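You operate a simulated robot arm through the tools that you are given. There is no shell and no other tool. Be economical: measure what you need, move in short steps, check, and stop when the job is done.

The job below is to be done with a simulated robot arm. You get a single attempt, and the scene is never put back.

Task
Press the minute key two times.

The check looks at the end state, three seconds after you hand in, the way a careful person would. Anything else that was tipped, shoved, dropped, spilled or broken makes it a failure.

Robot
A 7-joint arm with a two-finger parallel gripper, fixed in place. Base frame: the origin is at the foot of the arm, x ahead of it, y to its left, z up. Readings come in cm, degrees, newtons and seconds.
Its first joint turns from -166.0 to 166.0 degrees. Payload 4.4 kg.
Tool frame: the origin (TCP) lies between the finger pads and is the grasp point; the fingertips stand 2.3 cm ahead of it; z points along the fingers, y is the line along which they close. The gripper opens to 9.4 cm. The fingers are 3.8 cm wide and 1 cm thick; the gripper's body (5.4 by 9.6 cm) begins 3.9 cm behind the TCP.
Orientation is told as [roll, pitch, yaw] about the base's x, y, z axes, in that order, counted from this pose: with the fingers straight down and closing along the base's y, the tool's x points along the base's -x, its y along +y and its z along -z.

Tools
- The arm moves only by the tool arm_command. Its argument "plan" is a list of rows, each a list of 7 numbers: the turn, a rotation vector about the base's x, y, z in degrees, then the shift along the base's x, y, z in cm, then the opening, from 0 (shut) to 1 (fully open). In form: [[ax, ay, az, tx, ty, tz, claw], ...]. A call has 1 to 10 rows; each row shifts and turns the commanded pose from where the row before left it. Rows are played at 5 a second. More than 5 cm and 8.6 degrees between two rows, or a gripper value outside its range, and nothing of the call is played. A pose out of reach is approached as far as the arm can. The call stops where the force on the tool passes 40 N (or 10 N more than at its start, if that is more) or the arm is blocked; 0.2 s more then pass. The fingers move at their own pace (about 7.2 cm/s each) and stop on an object; they squeeze with about 32 N. The grip force told is the motor's: it shows also when the fingers shut on nothing. Time passes only in rows, and 0.2 s behind the last, so rows that do not move let the fingers close. It gives the time, the measured TCP pose, the force on the tool (base axes), the opening and the grip force at its end, in the units of the frame above (readings bear some noise).
- Cameras (640 x 400 px; columns grow to the right, rows downward): "scene" is fixed at [4.92, 64.62, 116.15]; the picture's right is [-0.67, -0.74, 0.00], its down [-0.26, 0.24, -0.94] and it looks along [0.69, -0.63, -0.35] (base axes); focal length 330 px, centre (320, 200). "wrist" rides on the gripper at [-3.9, 0, -4.4] in the tool frame; the picture's right is [0.00, -1.00, 0.00], its down [0.97, 0.00, -0.24] and it looks along [0.24, 0.00, 0.97] (tool axes); focal length 218 px, centre (320, 200). There is no depth. A picture from a camera that has moved, and an enlarged one, comes with that camera's place and axes in the base frame and with its lens.
- get_image(camera): a new picture of that camera. No time passes.
- enlarge(camera, box): a new picture of the part [left, top, right, bottom] of that camera's present view, enlarged. No time passes.
- finish_job(): hands the job in; it is judged then, once.

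Go step by step. Nothing tells you positions but the pictures and the camera data: compare them with the known pose of the tool, close in by small moves and look again before you grip or let go. The budget is 90 turns and 38 pictures, counting those below and the enlarged ones. Unless the task says otherwise, let go and move clear before handing in, and close with one line.

The tools are called after "Request:" as a command line: name --pt "numbers of a row" for each row, then --argument value for the rest, lists and objects as JSON in quotes. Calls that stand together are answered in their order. arm_command: Moves the arm, as the interface text tells. Its arguments: {"type":"object","properties":{"plan":{"type":"array","items":{"type":"array","items":{"type":"number"}}}},"required":["plan"]} The other tools are called the same way: get_image (camera) takes a picture; enlarge (camera, box) takes an enlarged picture of a part of a camera's view; finish_job () hands the job in.

At the start:

```text
time_s: 0.0
tool_pos: [57.67, -18.42, 87.02]
tcp_rot: [0.0, 0.0, 0.0]
force: [1.4, -0.6, 0.2]
opening: 9.39
finger_force: 0.0
```

scene: 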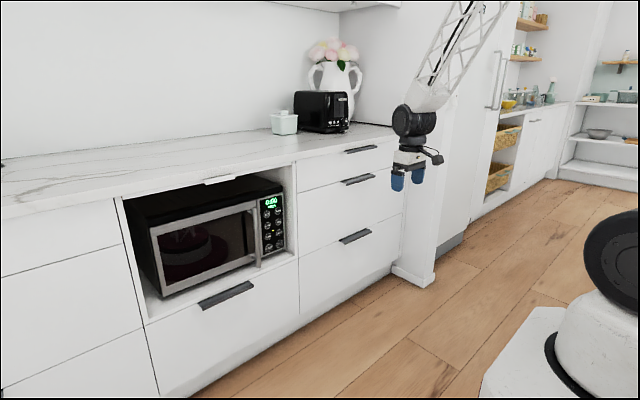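
wrist: 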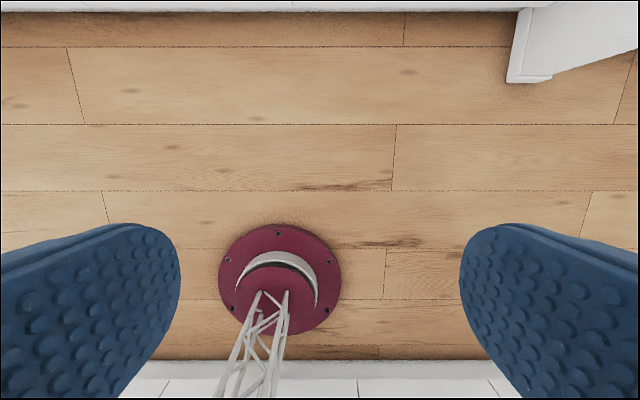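

I see a microwave in a cabinet niche with a keypad at its right end, under a green display. I'll enlarge the panel to read the keys.

Request:
enlarge --camera "scene" --box '[240, 180, 304, 270]'

Request:
enlarge --camera "scene" --box '[100, 140, 420, 340]'

```text
4.44 times, centred on (272, 225) of scene
camera zoom: at [4.92, 64.62, 116.15], right [-0.67, -0.74, 0.0], down [-0.26, 0.24, -0.94], along [0.69, -0.63, -0.35], focal length 1467 px, centre (533, 89)
```

zoom: 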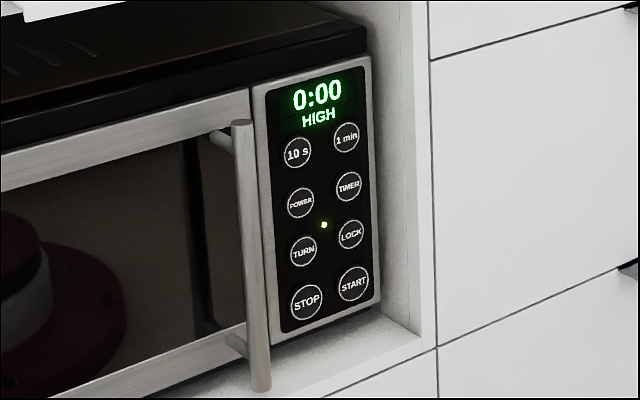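

```text
2.00 times, centred on (260, 240) of scene
camera zoom: at [4.92, 64.62, 116.15], right [-0.67, -0.74, 0.0], down [-0.26, 0.24, -0.94], along [0.69, -0.63, -0.35], focal length 660 px, centre (440, 120)
```

zoom: 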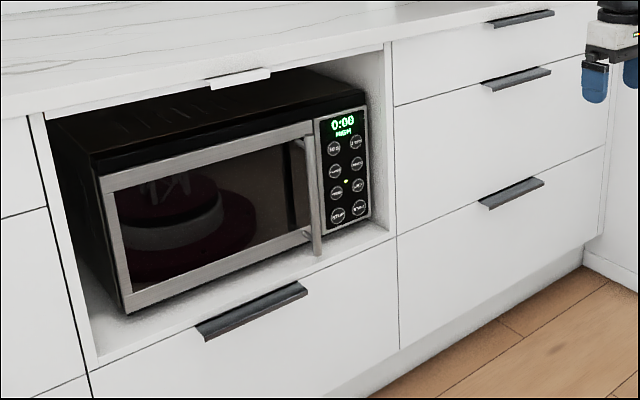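

The "1 min" key is the minute key. From the rays, the panel face is near x≈84.6 and the key is at about (84.6, 9.8, 76.6). I'll shut the fingers and turn the tool to point ahead, well short of the cabinet.

Request:
arm_command --pt "0 -8.5 0 0 2.5 -0.6 0" --pt "0 -8.5 0 0 2.5 -0.6 0" --pt "0 -8.5 0 0 2.5 -0.6 0" --pt "0 -8.5 0 0 2.5 -0.6 0" --pt "0 -8.5 0 0 2.5 -0.6 0" --pt "0 -8.5 0 0 2.5 -0.6 0" --pt "0 -8.5 0 0 2.5 -0.6 0" --pt "0 -8.5 0 0 2.5 -0.6 0" --pt "0 -8.5 0 0 2.5 -0.6 0" --pt "0 -8.5 0 0 2.5 -0.6 0"

```text
time_s: 2.2
tool_pos: [57.12, -3.05, 81.15]
tcp_rot: [4.3, -76.3, 0.1]
force: [0.1, 0.1, -0.3]
opening: 0.0
finger_force: 31.5
out of reach, approached as far as the arm can: row 6, 7, 9, 10
```

The arm stopped short of the commanded pose. I'll let it settle and take a look.

Request:
arm_command --pt "0 0 0 0 0 0 0" --pt "0 0 0 0 0 0 0" --pt "0 0 0 0 0 0 0"

Request:
get_image --camera "scene"

Request:
get_image --camera "wrist"

```text
time_s: 3.0
tool_pos: [57.2, -3.06, 81.09]
tcp_rot: [4.9, -76.2, -0.3]
force: [0.6, -0.2, -0.1]
opening: 0.03
finger_force: 31.7
```

```text
33 pictures are left
```

scene: 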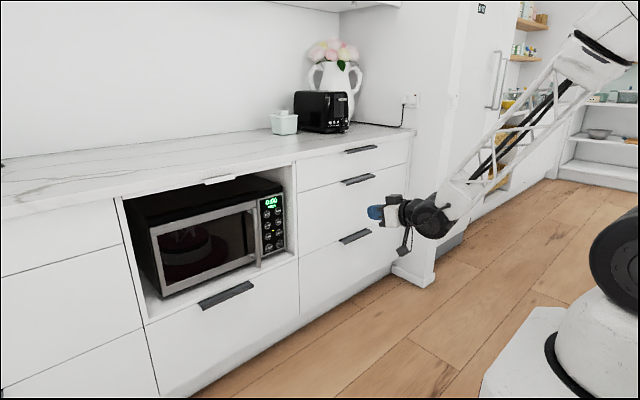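

```text
32 pictures are left
camera wrist: at [53.87, -3.28, 86.04], right [0.08, -1.0, -0.02], down [-0.47, -0.02, -0.89], along [0.88, 0.08, -0.47], focal length 218 px, centre (320, 200)
```

wrist: 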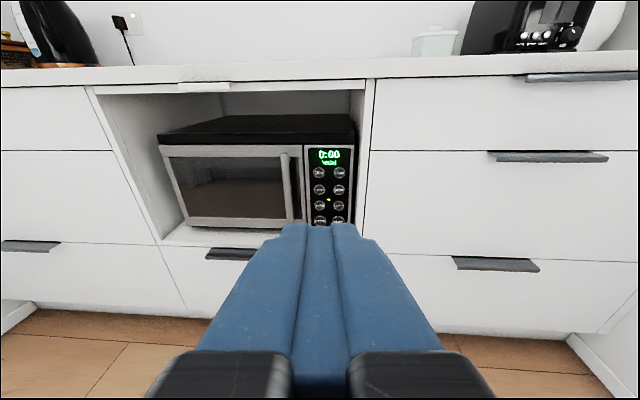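

Triangulating both views corrects my scale: the key is at about (103.5, -3.4, 67.2), the cabinet front near x≈96 and the niche's right wall near y≈-8.6. I'll move forward and down in part, then check.

Request:
arm_command --pt "0 0 0 3 0 -1.5 0" --pt "0 0 0 3 0 -1.5 0" --pt "0 0 0 3 0 -1.5 0" --pt "0 0 0 3 0 -1.5 0" --pt "0 0 0 0 0 0 0" --pt "0 0 0 0 0 0 0"

```text
time_s: 4.4
tool_pos: [68.96, -6.14, 75.77]
tcp_rot: [4.1, -76.4, -0.5]
force: [0.5, -0.4, -0.5]
opening: 0.02
finger_force: 31.9
out of reach, approached as far as the arm can: row 1, 2, 3, 4
```

The height and reach follow, but y drifted off, as though a wrist joint is at its limit. I'll test a small sideways move plus some yaw.

Request:
arm_command --pt "0 0 0 3 1 -1 0" --pt "0 0 0 3 1 -1 0" --pt "0 0 0 3 1 -1 0" --pt "0 0 0 0 0 0 0" --pt "0 0 0 0 0 0 0"

Request:
get_image --camera "scene"

```text
time_s: 5.6
tool_pos: [77.79, -6.54, 73.4]
tcp_rot: [4.3, -76.2, -0.4]
force: [0.2, -0.3, 0.1]
opening: 0.01
finger_force: 32.0
out of reach, approached as far as the arm can: row 1, 2, 3
```

```text
31 pictures are left
```

scene: 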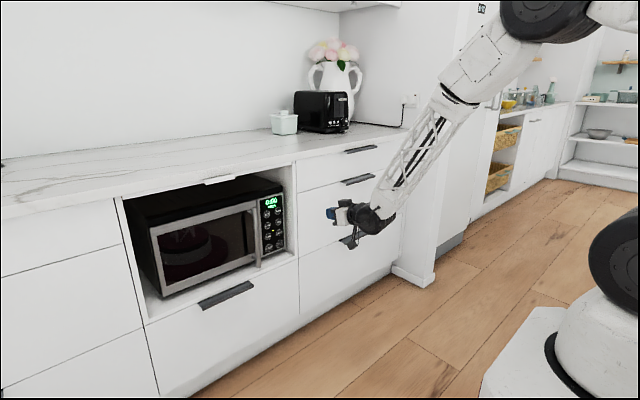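

The forearm slopes down steeply, so the wrist bend is the limit; further out it should ease. I'll carry on ahead, still short of the cabinet.

Request:
arm_command --pt "0 0 0 3 0.6 -1 0" --pt "0 0 0 3 0.6 -1 0" --pt "0 0 0 3 0.6 -1 0" --pt "0 0 0 0 0 0 0" --pt "0 0 0 0 0 0 0"

```text
time_s: 6.8
tool_pos: [85.68, -7.24, 71.03]
tcp_rot: [4.2, -76.3, -0.4]
force: [0.0, -0.6, -0.3]
opening: 0.0
finger_force: 32.2
out of reach, approached as far as the arm can: row 1, 2, 3
```

Pitch and roll stay pinned. I'll test which turns free the wrist, with a small yaw on its own first.

Request:
arm_command --pt "0 0 5 0 0 0 0" --pt "0 0 5 0 0 0 0" --pt "0 0 0 0 0 0 0"

Request:
get_image --camera "wrist"

```text
time_s: 7.6
tool_pos: [85.67, -7.19, 71.03]
tcp_rot: [3.6, -76.4, 9.6]
force: [0.2, 0.1, 0.0]
opening: 0.0
finger_force: 32.0
```

```text
30 pictures are left
camera wrist: at [82.51, -7.95, 76.03], right [0.23, -0.97, -0.01], down [-0.45, -0.09, -0.89], along [0.86, 0.21, -0.46], focal length 218 px, centre (320, 200)
```

wrist: 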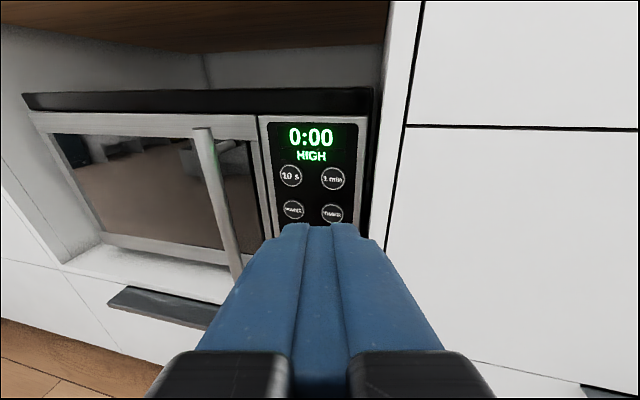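

That turn worked and the key reads about (103.5, -4.1, 67.5). Next a sideways move and then a pitch step, each tried alone.

Request:
arm_command --pt "0 0 0 0 1.5 0 0" --pt "0 0 0 0 1.5 0 0" --pt "0 0 0 0 0 0 0"

Request:
arm_command --pt "0 -4 0 0 0 0 0" --pt "0 -4 0 0 0 0 0" --pt "0 0 0 0 0 0 0"

```text
time_s: 8.4
tool_pos: [85.82, -4.37, 71.16]
tcp_rot: [3.7, -76.4, 9.7]
force: [-0.4, 0.6, -0.3]
opening: 0.0
finger_force: 32.0
```

```text
time_s: 9.2
tool_pos: [85.84, -4.28, 71.15]
tcp_rot: [-9.7, -84.1, 22.8]
force: [-0.2, -0.7, 1.5]
opening: 0.0
finger_force: 32.5
```

The wrist is free now: the tool points about 13° to the left and 6° down. To keep the body clear of the niche wall I'll swing it to about 8° right, and lift the pitch a bit.

Request:
arm_command --pt "0 -2 -7 0 0 -1 0" --pt "0 -2 -7 0 0 -1 0" --pt "0 -2 -7 0 0 -1 0" --pt "0 0 0 0 0 0 0" --pt "0 0 0 0 0 0 0"

Request:
get_image --camera "wrist"

```text
time_s: 10.4
tool_pos: [85.92, -5.38, 70.42]
tcp_rot: [-12.5, -85.9, 19.5]
force: [0.4, 0.4, -0.3]
opening: 0.01
finger_force: 31.6
out of reach, approached as far as the arm can: row 1, 2, 3
```

```text
29 pictures are left
camera wrist: at [81.85, -5.63, 74.59], right [0.12, -0.99, 0.02], down [-0.3, -0.05, -0.95], along [0.95, 0.11, -0.31], focal length 218 px, centre (320, 200)
```

wrist: 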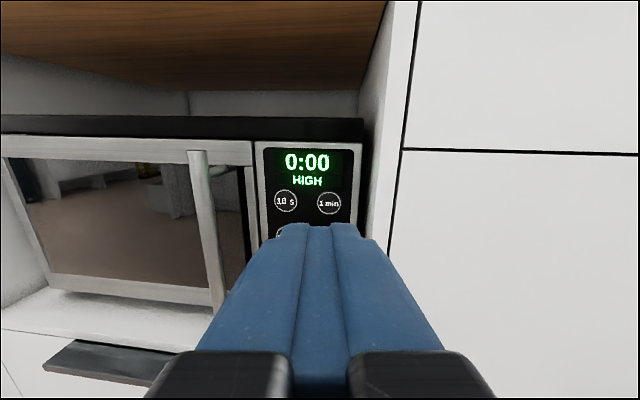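

Turning right hits a limit again, leaving about 7° left. I'll look at the arm's posture before choosing how to present the tip.

Request:
enlarge --camera "scene" --box '[240, 0, 640, 300]'

Request:
arm_command --pt "0 0 0 2 0.5 0 0" --pt "0 0 0 2 0.5 0 0" --pt "0 0 0 0 0 0 0"

Request:
arm_command --pt "0 0 -5 0 0 0 0" --pt "0 0 0 0 0 0 0"

```text
1.33 times, centred on (440, 150) of scene
camera zoom: at [4.92, 64.62, 116.15], right [-0.67, -0.74, 0.0], down [-0.26, 0.24, -0.94], along [0.69, -0.63, -0.35], focal length 440 px, centre (160, 267)
```

zoom: 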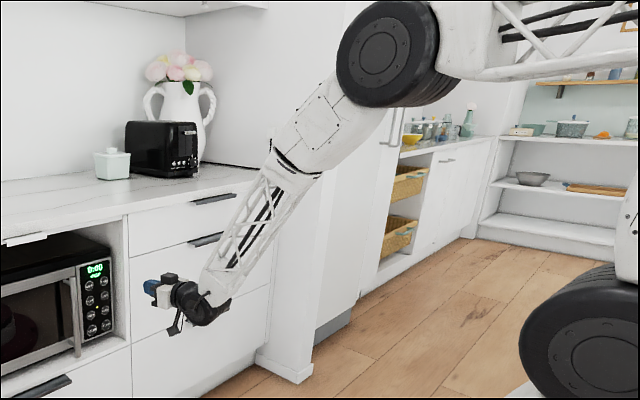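

```text
time_s: 11.2
tool_pos: [90.0, -4.57, 70.36]
tcp_rot: [-16.1, -85.7, 23.6]
force: [-0.9, -0.7, 0.6]
opening: 0.0
finger_force: 32.6
out of reach, approached as far as the arm can: row 2
```

```text
time_s: 11.8
tool_pos: [89.9, -4.64, 70.32]
tcp_rot: [-16.1, -85.7, 23.7]
force: [0.6, -0.3, 0.1]
opening: 0.0
finger_force: 31.7
out of reach, approached as far as the arm can: row 1
```

The wrist bend is at its limit, so I'll trade pitch for yaw: tip the tool a little downward (the fingertips are rounded that way) and turn right.

Request:
arm_command --pt "0 5 0 0 0 0 0" --pt "0 5 0 0 0 0 0" --pt "0 0 -6 0 0.5 0 0" --pt "0 0 -6 0 0.5 0 0" --pt "0 0 -6 0 0 0 0" --pt "0 0 0 0 0 0 0" --pt "0 0 0 0 0 0 0"

Request:
get_image --camera "wrist"

```text
time_s: 13.4
tool_pos: [88.23, -5.01, 71.62]
tcp_rot: [1.2, -75.9, 4.1]
force: [0.3, 0.3, -0.2]
opening: 0.0
finger_force: 31.9
out of reach, approached as far as the arm can: row 3, 4, 5
```

```text
27 pictures are left
camera wrist: at [85.03, -5.13, 76.57], right [0.09, -1.0, -0.01], down [-0.47, -0.04, -0.88], along [0.88, 0.08, -0.47], focal length 218 px, centre (320, 200)
```

wrist: 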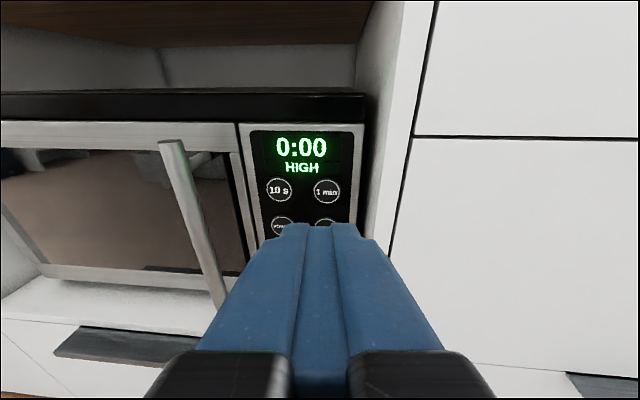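

Yaw is held near +5° whatever the pitch, so it may be the tool-roll joint that limits. I'll roll a little about the forward axis and see if the yaw comes free.

Request:
arm_command --pt "-7 0 0 0 0 0 0" --pt "-7 0 0 0 0 0 0" --pt "0 0 -6 0 0 0 0" --pt "0 0 -6 0 0 0 0" --pt "0 0 0 0 0 0 0"

```text
time_s: 14.6
tool_pos: [88.44, -5.31, 71.81]
tcp_rot: [-9.0, -75.3, 14.2]
force: [0.2, -0.2, -0.5]
opening: 0.01
finger_force: 31.9
out of reach, approached as far as the arm can: row 1, 2, 3, 4
```

Rolling that way is also blocked, so the other roll direction should relieve it. I'll try that.

Request:
arm_command --pt "7 0 0 0 0 0 0" --pt "7 0 0 0 0 0 0" --pt "7 0 0 0 0 0 0" --pt "0 0 0 0 0 0 0"

Request:
arm_command --pt "0 0 -6 0 0 0 0" --pt "0 0 -6 0 0 0 0" --pt "0 0 0 0 0 0 0"

```text
time_s: 15.6
tool_pos: [88.42, -5.3, 71.76]
tcp_rot: [57.5, -67.8, -49.5]
force: [0.6, -0.6, 0.1]
opening: 0.01
finger_force: 32.6
```

```text
time_s: 16.4
tool_pos: [88.52, -5.3, 71.87]
tcp_rot: [57.4, -67.6, -52.5]
force: [0.3, -0.2, 0.4]
opening: 0.0
finger_force: 32.2
out of reach, approached as far as the arm can: row 1, 2
```

The pattern fits a forearm-roll joint at its limit, because the wrist flipped while passing the forearm line on its left. I'll back off, tip the tool down again to unwind it, then come up again passing on the right.

Request:
arm_command --pt "0 0 3 -3 0 1 0" --pt "0 0 3 -3 0 1 0" --pt "0 8 0 -3 0 1 0" --pt "0 8 0 -3 0 1 0" --pt "0 8 0 -3 0 1 0" --pt "0 8 0 -3 0 1 0" --pt "0 8 0 -2 0 1 0" --pt "0 8 0 0 0 1 0" --pt "0 8 0 0 0 0 0" --pt "0 0 0 0 0 0 0"

```text
time_s: 18.6
tool_pos: [68.35, -5.36, 79.79]
tcp_rot: [18.4, -17.6, -16.7]
force: [-1.2, 0.3, -0.8]
opening: 0.0
finger_force: 32.2
```

The tool is nearly down again, leaning left. I'll lean it to the right side.

Request:
arm_command --pt "-8 0 0 0 0 0 0" --pt "-8 0 0 0 0 0 0" --pt "-8 0 0 0 0 0 0" --pt "-8 0 0 0 0 0 0" --pt "0 0 0 0 0 0 0"

```text
time_s: 19.8
tool_pos: [68.57, -5.19, 79.88]
tcp_rot: [-15.4, -23.6, -4.6]
force: [0.1, 0.4, 0.8]
opening: 0.0
finger_force: 31.5
out of reach, approached as far as the arm can: row 2, 3
```

It now leans right. I'll pitch it up on that side.

Request:
arm_command --pt "0 -8 0 0 0 0 0" --pt "0 -8 0 0 0 0 0" --pt "0 -8 0 0 0 0 0" --pt "0 -8 0 0 0 0 0" --pt "0 -8 0 0 0 0 0" --pt "0 -8 0 0 0 0 0" --pt "0 -7 0 0 0 0 0" --pt "0 0 0 0 0 0 0" --pt "0 0 0 0 0 0 0"

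Request:
get_image --camera "wrist"

```text
time_s: 21.8
tool_pos: [68.5, -5.32, 80.01]
tcp_rot: [3.1, -78.0, -20.7]
force: [0.5, -0.5, 1.0]
opening: 0.01
finger_force: 31.7
```

```text
26 pictures are left
camera wrist: at [65.14, -4.15, 84.68], right [-0.3, -0.95, -0.01], down [-0.41, 0.14, -0.9], along [0.86, -0.27, -0.44], focal length 218 px, centre (320, 200)
```

wrist: 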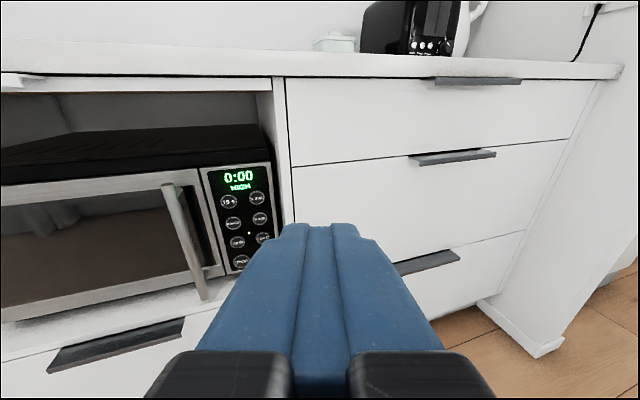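

That worked: the tool now points about 17° right, clear of the limit. I'll move to a stand-off in line with the key.

Request:
arm_command --pt "0 0 1 3 0.3 -1.8 0" --pt "0 0 1 3 0.3 -1.8 0" --pt "0 0 1 3 0.3 -1.8 0" --pt "0 0 1 3 0.3 -1.8 0" --pt "0 0 1 3 0.3 -1.8 0" --pt "0 0 0 3 0.3 -1.7 0" --pt "0 0 0 3 0.2 -1.7 0" --pt "0 0 0 0 0 0 0" --pt "0 0 0 0 0 0 0"

Request:
get_image --camera "wrist"

Request:
enlarge --camera "scene" --box '[200, 150, 440, 300]'

```text
time_s: 23.8
tool_pos: [89.47, -3.42, 67.64]
tcp_rot: [2.9, -78.0, -15.6]
force: [0.2, 0.3, -0.6]
opening: 0.0
finger_force: 32.1
```

```text
25 pictures are left
camera wrist: at [86.06, -2.56, 72.5], right [-0.22, -0.98, -0.01], down [-0.42, 0.11, -0.9], along [0.88, -0.19, -0.44], focal length 218 px, centre (320, 200)
```

wrist: 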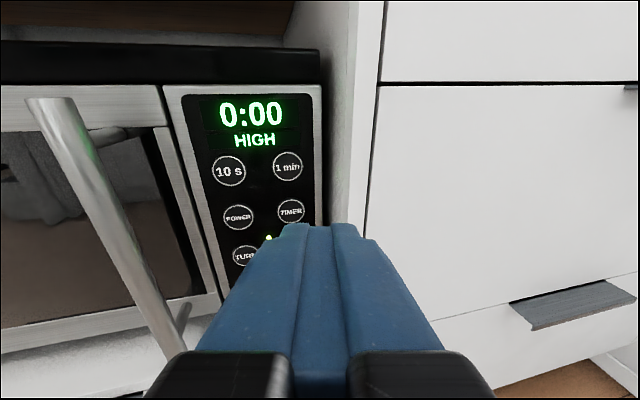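

```text
2.67 times, centred on (320, 225) of scene
camera zoom: at [4.92, 64.62, 116.15], right [-0.67, -0.74, 0.0], down [-0.26, 0.24, -0.94], along [0.69, -0.63, -0.35], focal length 880 px, centre (320, 133)
```

zoom: 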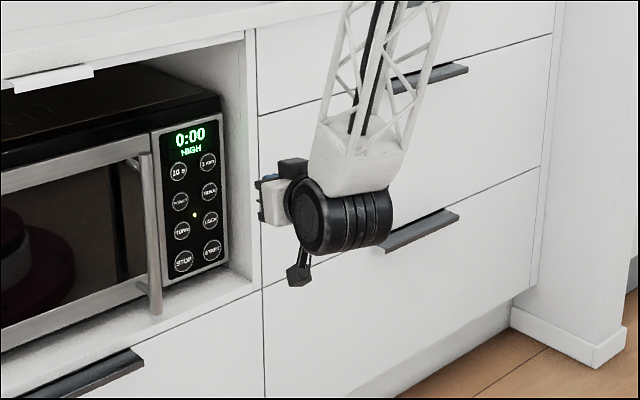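

The tip is at about (91.7, -3.9, 67.2), in line with the key at about (103.5, -3.7, 67.1). I'll go straight ahead to about 2.5 cm short and look.

Request:
arm_command --pt "0 0 0 2 0 0 0" --pt "0 0 0 2 0 0 0" --pt "0 0 0 2 0 0 0" --pt "0 0 0 2 0 0 0" --pt "0 0 0 1 0 0 0" --pt "0 0 0 0 0 0 0" --pt "0 0 0 0 0 0 0"

Request:
get_image --camera "wrist"

Request:
enlarge --camera "scene" --box '[240, 180, 336, 240]'

```text
time_s: 25.4
tool_pos: [98.36, -3.45, 67.6]
tcp_rot: [3.0, -78.0, -15.5]
force: [0.5, 0.1, -1.0]
opening: 0.0
finger_force: 32.0
```

```text
23 pictures are left
camera wrist: at [94.98, -2.51, 72.32], right [-0.22, -0.98, -0.01], down [-0.42, 0.11, -0.9], along [0.88, -0.19, -0.44], focal length 218 px, centre (320, 200)
```

wrist: 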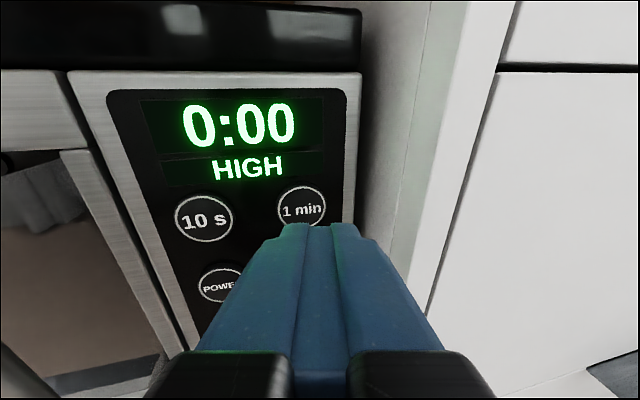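

```text
6.67 times, centred on (288, 210) of scene
camera zoom: at [4.92, 64.62, 116.15], right [-0.67, -0.74, 0.0], down [-0.26, 0.24, -0.94], along [0.69, -0.63, -0.35], focal length 2200 px, centre (533, 133)
```

zoom: 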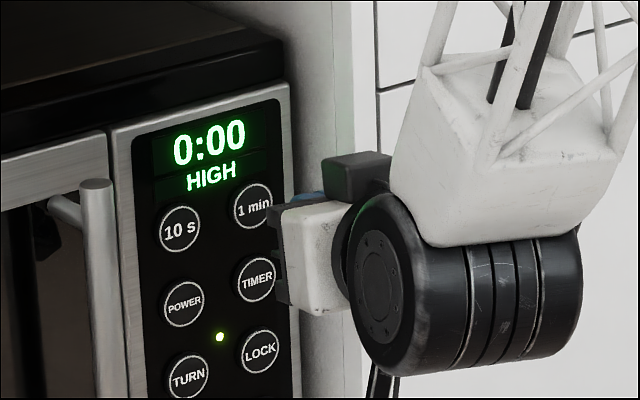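

The key is at about (103.5, -3.5, 67.7) and the tip at (100.6, -3.95, 67.1). I'll raise 0.4 cm and creep forward.

Request:
arm_command --pt "0 0 0 0 0.1 0.4 0" --pt "0 0 0 0.5 0 0 0" --pt "0 0 0 0.5 0 0 0" --pt "0 0 0 0.5 0 0 0" --pt "0 0 0 0.5 0 0 0" --pt "0 0 0 0 0 0 0"

Request:
get_image --camera "wrist"

Request:
enlarge --camera "scene" --box '[240, 180, 336, 240]'

```text
time_s: 26.8
tool_pos: [100.37, -3.2, 67.93]
tcp_rot: [3.0, -78.0, -15.7]
force: [-0.3, 0.3, 0.2]
opening: 0.0
finger_force: 31.9
```

```text
21 pictures are left
camera wrist: at [97.09, -2.35, 72.69], right [-0.22, -0.98, -0.01], down [-0.42, 0.11, -0.9], along [0.88, -0.19, -0.44], focal length 218 px, centre (320, 200)
```

wrist: 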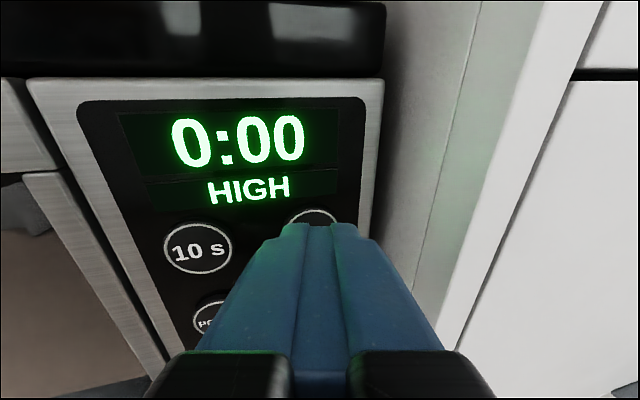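

```text
6.67 times, centred on (288, 210) of scene
camera zoom: at [4.92, 64.62, 116.15], right [-0.67, -0.74, 0.0], down [-0.26, 0.24, -0.94], along [0.69, -0.63, -0.35], focal length 2200 px, centre (533, 133)
```

zoom: 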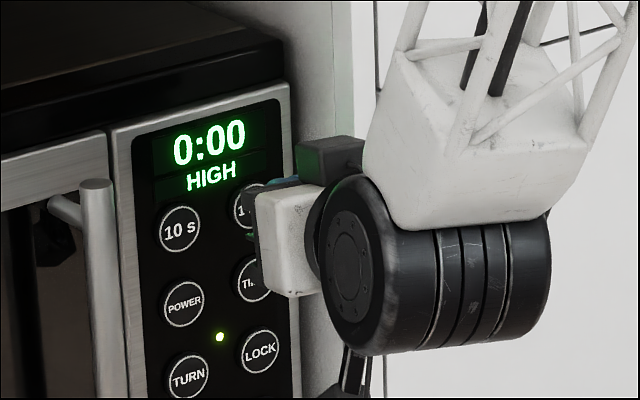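

Aligned, with about 1 cm to go. I'll creep on in 0.3 cm steps, watching the force.

Request:
arm_command --pt "0 0 0 0.3 0 0.1 0" --pt "0 0 0 0.3 0 0.1 0" --pt "0 0 0 0.3 0 0 0" --pt "0 0 0 0 0 0 0"

Request:
enlarge --camera "scene" --box '[240, 180, 336, 240]'

```text
time_s: 27.8
tool_pos: [101.42, -3.31, 68.1]
tcp_rot: [3.0, -77.9, -15.7]
force: [0.2, 0.0, 0.4]
opening: 0.01
finger_force: 31.8
```

```text
6.67 times, centred on (288, 210) of scene
camera zoom: at [4.92, 64.62, 116.15], right [-0.67, -0.74, 0.0], down [-0.26, 0.24, -0.94], along [0.69, -0.63, -0.35], focal length 2200 px, centre (533, 133)
```

zoom: 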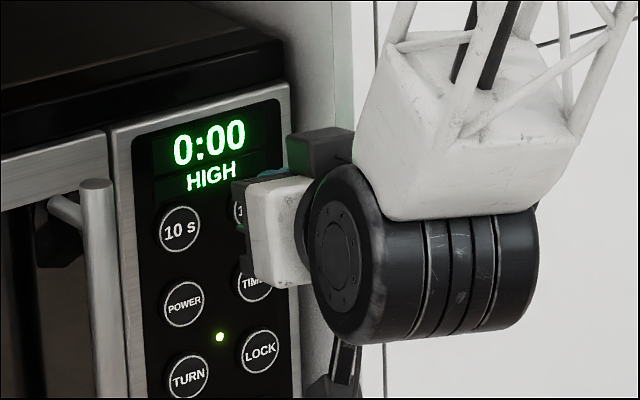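

No contact yet. Smaller steps onward.

Request:
arm_command --pt "0 0 0 0.2 0 0 0" --pt "0 0 0 0.2 0 0 0" --pt "0 0 0 0 0 0 0"

Request:
get_image --camera "wrist"

```text
time_s: 28.6
tool_pos: [101.86, -3.18, 68.16]
tcp_rot: [3.1, -78.1, -15.6]
force: [-0.1, 0.4, -0.1]
opening: 0.02
finger_force: 31.6
```

```text
18 pictures are left
camera wrist: at [98.41, -2.36, 72.9], right [-0.22, -0.98, -0.01], down [-0.42, 0.11, -0.9], along [0.88, -0.19, -0.44], focal length 218 px, centre (320, 200)
```

wrist: 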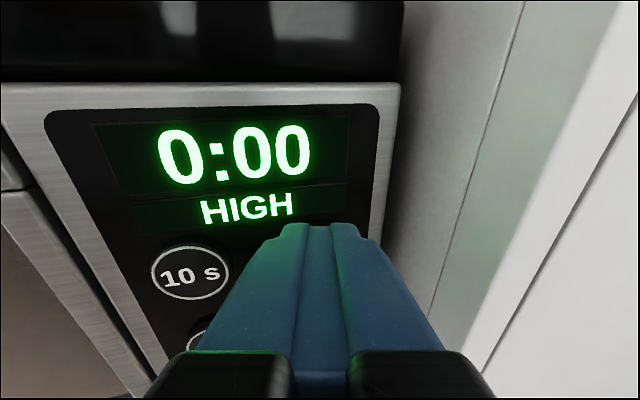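

Lined up and still free; continuing in 0.2 cm steps.

Request:
arm_command --pt "0 0 0 0.2 0 0 0" --pt "0 0 0 0.2 0 0 0" --pt "0 0 0 0 0 0 0"

```text
time_s: 29.4
tool_pos: [102.16, -3.3, 67.99]
tcp_rot: [3.0, -78.0, -15.6]
force: [-0.7, -0.3, -0.2]
opening: 0.01
finger_force: 32.3
```

Request:
arm_command --pt "0 0 0 0.2 0 0 0" --pt "0 0 0 0.2 0 0 0" --pt "0 0 0 0 0 0 0"

Request:
get_image --camera "wrist"

```text
time_s: 30.2
tool_pos: [102.69, -3.31, 68.01]
tcp_rot: [3.0, -78.0, -15.6]
force: [0.5, -0.5, 0.0]
opening: 0.0
finger_force: 32.0
```

```text
17 pictures are left
camera wrist: at [99.2, -2.38, 72.83], right [-0.22, -0.98, -0.01], down [-0.42, 0.11, -0.9], along [0.88, -0.19, -0.44], focal length 218 px, centre (320, 200)
```

wrist: 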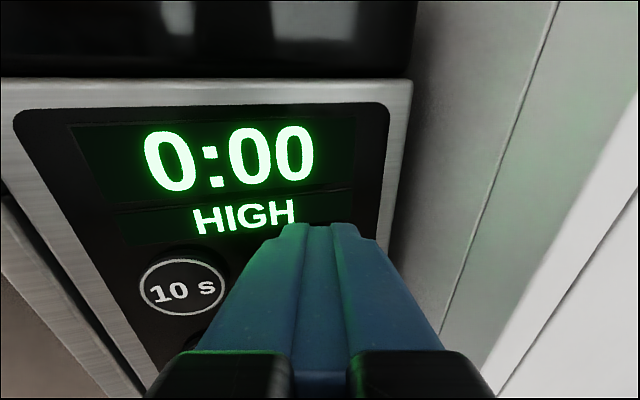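

Still no contact; re-triangulating from the close views puts the face near x≈106 and the key at about (105.9, -4.3, 66.2). I'll back off a little, drop 1.4 cm, shift right 0.4 cm, and look again.

Request:
arm_command --pt "0 0 0 -1.5 0 0 0" --pt "0 0 0 0 -0.4 -1.4 0" --pt "0 0 0 0 0 0 0"

Request:
get_image --camera "wrist"

Request:
enlarge --camera "scene" --box '[240, 180, 336, 240]'

```text
time_s: 31.0
tool_pos: [101.01, -3.76, 66.61]
tcp_rot: [3.0, -78.0, -15.6]
force: [0.3, -0.4, 0.4]
opening: 0.02
finger_force: 32.3
```

```text
16 pictures are left
camera wrist: at [97.68, -2.81, 71.37], right [-0.22, -0.98, -0.01], down [-0.42, 0.11, -0.9], along [0.88, -0.19, -0.44], focal length 218 px, centre (320, 200)
```

wrist: 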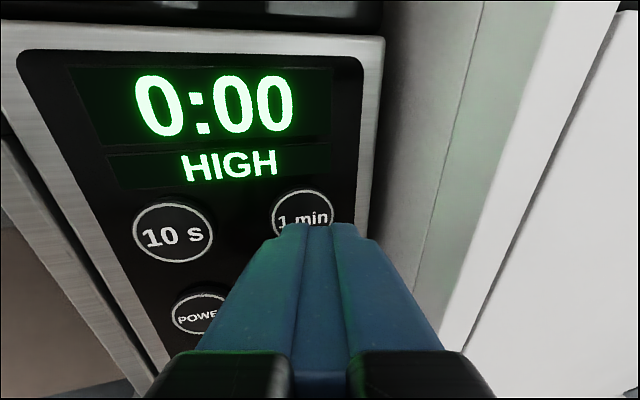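

```text
6.67 times, centred on (288, 210) of scene
camera zoom: at [4.92, 64.62, 116.15], right [-0.67, -0.74, 0.0], down [-0.26, 0.24, -0.94], along [0.69, -0.63, -0.35], focal length 2200 px, centre (533, 133)
```

zoom: 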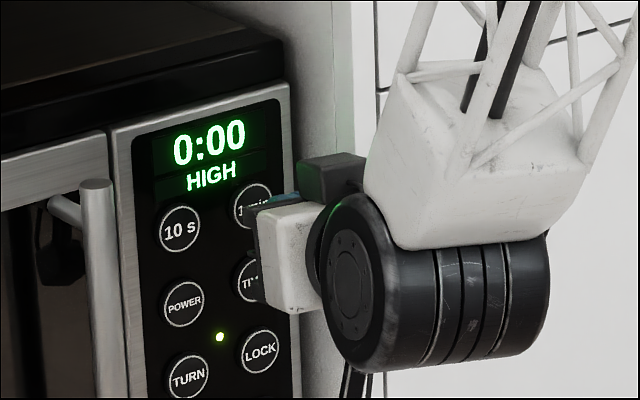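

Now the key reads (106, -3.8, 66.4) with the tip at (103.2, -4.2, 66.2): lined up. Advancing.

Request:
arm_command --pt "0 0 0 0.5 0.2 0.1 0" --pt "0 0 0 0.5 0 0 0" --pt "0 0 0 0.4 0 0 0" --pt "0 0 0 0.3 0 0 0" --pt "0 0 0 0.2 0 0 0" --pt "0 0 0 0.2 0 0 0" --pt "0 0 0 0 0 0 0"

Request:
enlarge --camera "scene" --box '[240, 180, 336, 240]'

```text
time_s: 32.6
tool_pos: [103.07, -3.27, 66.76]
tcp_rot: [3.1, -77.8, -15.7]
force: [0.9, 0.2, -0.3]
opening: 0.0
finger_force: 31.9
```

```text
6.67 times, centred on (288, 210) of scene
camera zoom: at [4.92, 64.62, 116.15], right [-0.67, -0.74, 0.0], down [-0.26, 0.24, -0.94], along [0.69, -0.63, -0.35], focal length 2200 px, centre (533, 133)
```

zoom: 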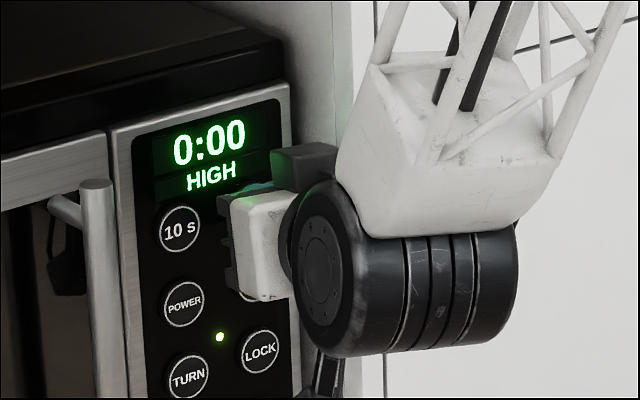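

Request:
arm_command --pt "0 0 0 0.2 -0.1 0 0" --pt "0 0 0 0.2 0 0 0" --pt "0 0 0 0 0 0 0"

Request:
get_image --camera "wrist"

```text
time_s: 33.4
tool_pos: [103.52, -3.46, 66.74]
tcp_rot: [3.0, -78.1, -15.7]
force: [-1.5, 0.2, 0.7]
opening: 0.0
finger_force: 32.4
```

```text
13 pictures are left
camera wrist: at [100.13, -2.6, 71.54], right [-0.22, -0.98, -0.01], down [-0.42, 0.11, -0.9], along [0.88, -0.19, -0.44], focal length 218 px, centre (320, 200)
```

wrist: 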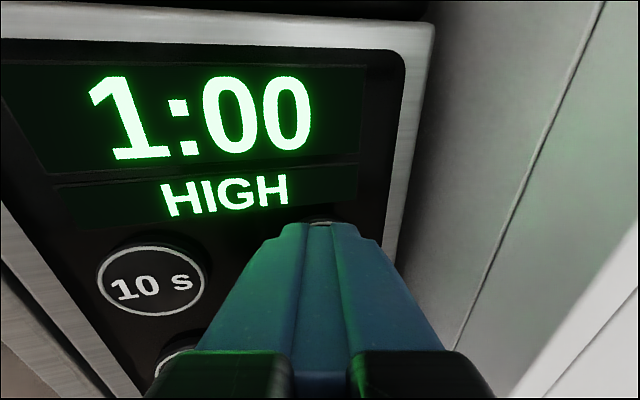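

The display now reads 1:00, so the first press registered with a light touch. I'll draw back 1.2 cm to release and check the count stayed at one.

Request:
arm_command --pt "0 0 0 -0.6 0 0 0" --pt "0 0 0 -0.6 0 0 0" --pt "0 0 0 0 0 0 0" --pt "0 0 0 0 0 0 0"

Request:
enlarge --camera "scene" --box '[240, 180, 336, 240]'

```text
time_s: 34.4
tool_pos: [102.34, -3.34, 66.69]
tcp_rot: [3.0, -78.1, -15.6]
force: [0.6, 1.2, 0.6]
opening: 0.0
finger_force: 32.2
```

```text
6.67 times, centred on (288, 210) of scene
camera zoom: at [4.92, 64.62, 116.15], right [-0.67, -0.74, 0.0], down [-0.26, 0.24, -0.94], along [0.69, -0.63, -0.35], focal length 2200 px, centre (533, 133)
```

zoom: 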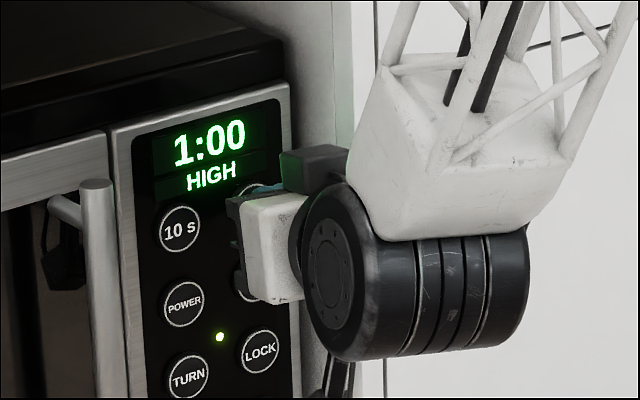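

The display holds at 1:00 with the key released. Now the second press, along the same line to the same depth.

Request:
arm_command --pt "0 0 0 0.5 0 0 0" --pt "0 0 0 0.3 0 0 0" --pt "0 0 0 0.2 0 0 0" --pt "0 0 0 0.2 0 0 0" --pt "0 0 0 0 0 0 0"

Request:
enlarge --camera "scene" --box '[240, 180, 336, 240]'

```text
time_s: 35.6
tool_pos: [103.4, -3.63, 66.9]
tcp_rot: [3.1, -78.0, -15.7]
force: [-1.3, 0.0, 0.9]
opening: 0.02
finger_force: 32.4
```

```text
6.67 times, centred on (288, 210) of scene
camera zoom: at [4.92, 64.62, 116.15], right [-0.67, -0.74, 0.0], down [-0.26, 0.24, -0.94], along [0.69, -0.63, -0.35], focal length 2200 px, centre (533, 133)
```

zoom: 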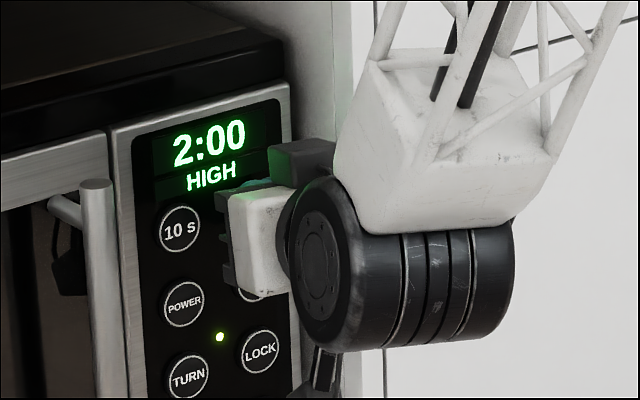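

The display reads 2:00. I'll back straight out and clear.

Request:
arm_command --pt "0 0 0 -1 0 0 0" --pt "0 0 0 -2 0 0 0" --pt "0 0 0 -3 0 0 0" --pt "0 0 0 -3 0 0 0" --pt "0 0 0 -3 0 0 0" --pt "0 0 0 -3 0 0 0" --pt "0 0 0 -3 0 0 0" --pt "0 0 0 0 0 0 0" --pt "0 0 0 0 0 0 0"

Request:
get_image --camera "wrist"

Request:
get_image --camera "scene"

```text
time_s: 37.6
tool_pos: [85.65, -3.52, 66.72]
tcp_rot: [3.1, -78.0, -15.5]
force: [1.0, 0.2, 0.1]
opening: 0.01
finger_force: 32.3
```

```text
10 pictures are left
camera wrist: at [82.34, -2.62, 71.49], right [-0.22, -0.98, -0.01], down [-0.42, 0.11, -0.9], along [0.88, -0.19, -0.44], focal length 218 px, centre (320, 200)
```

wrist: 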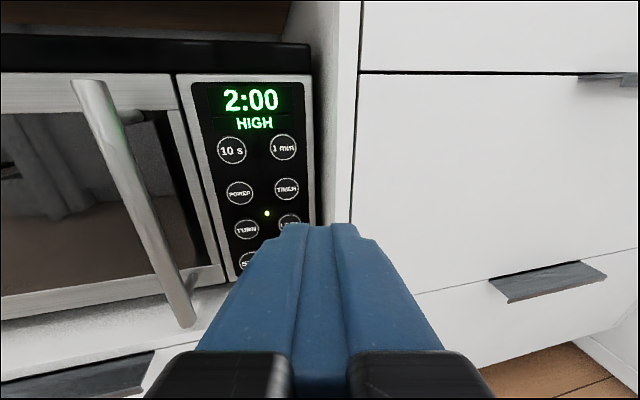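

```text
9 pictures are left
```

scene: 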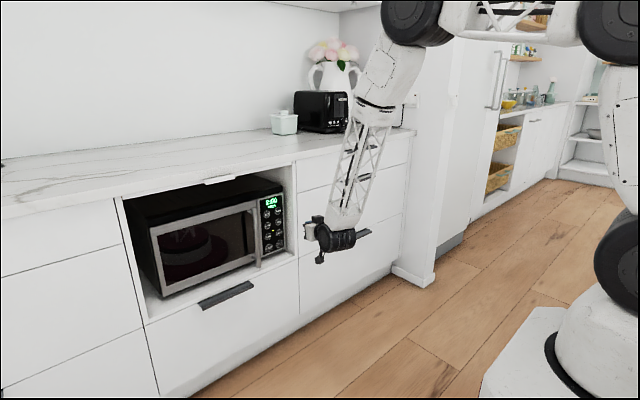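

The display shows 2:00, nothing else has moved, and the arm is clear, so I'm handing in.

Request:
finish_job

```text
The job is handed in.
```

I pressed the "1 min" key twice; the microwave display read 2:00 when I handed in, with the arm backed clear and nothing else disturbed.
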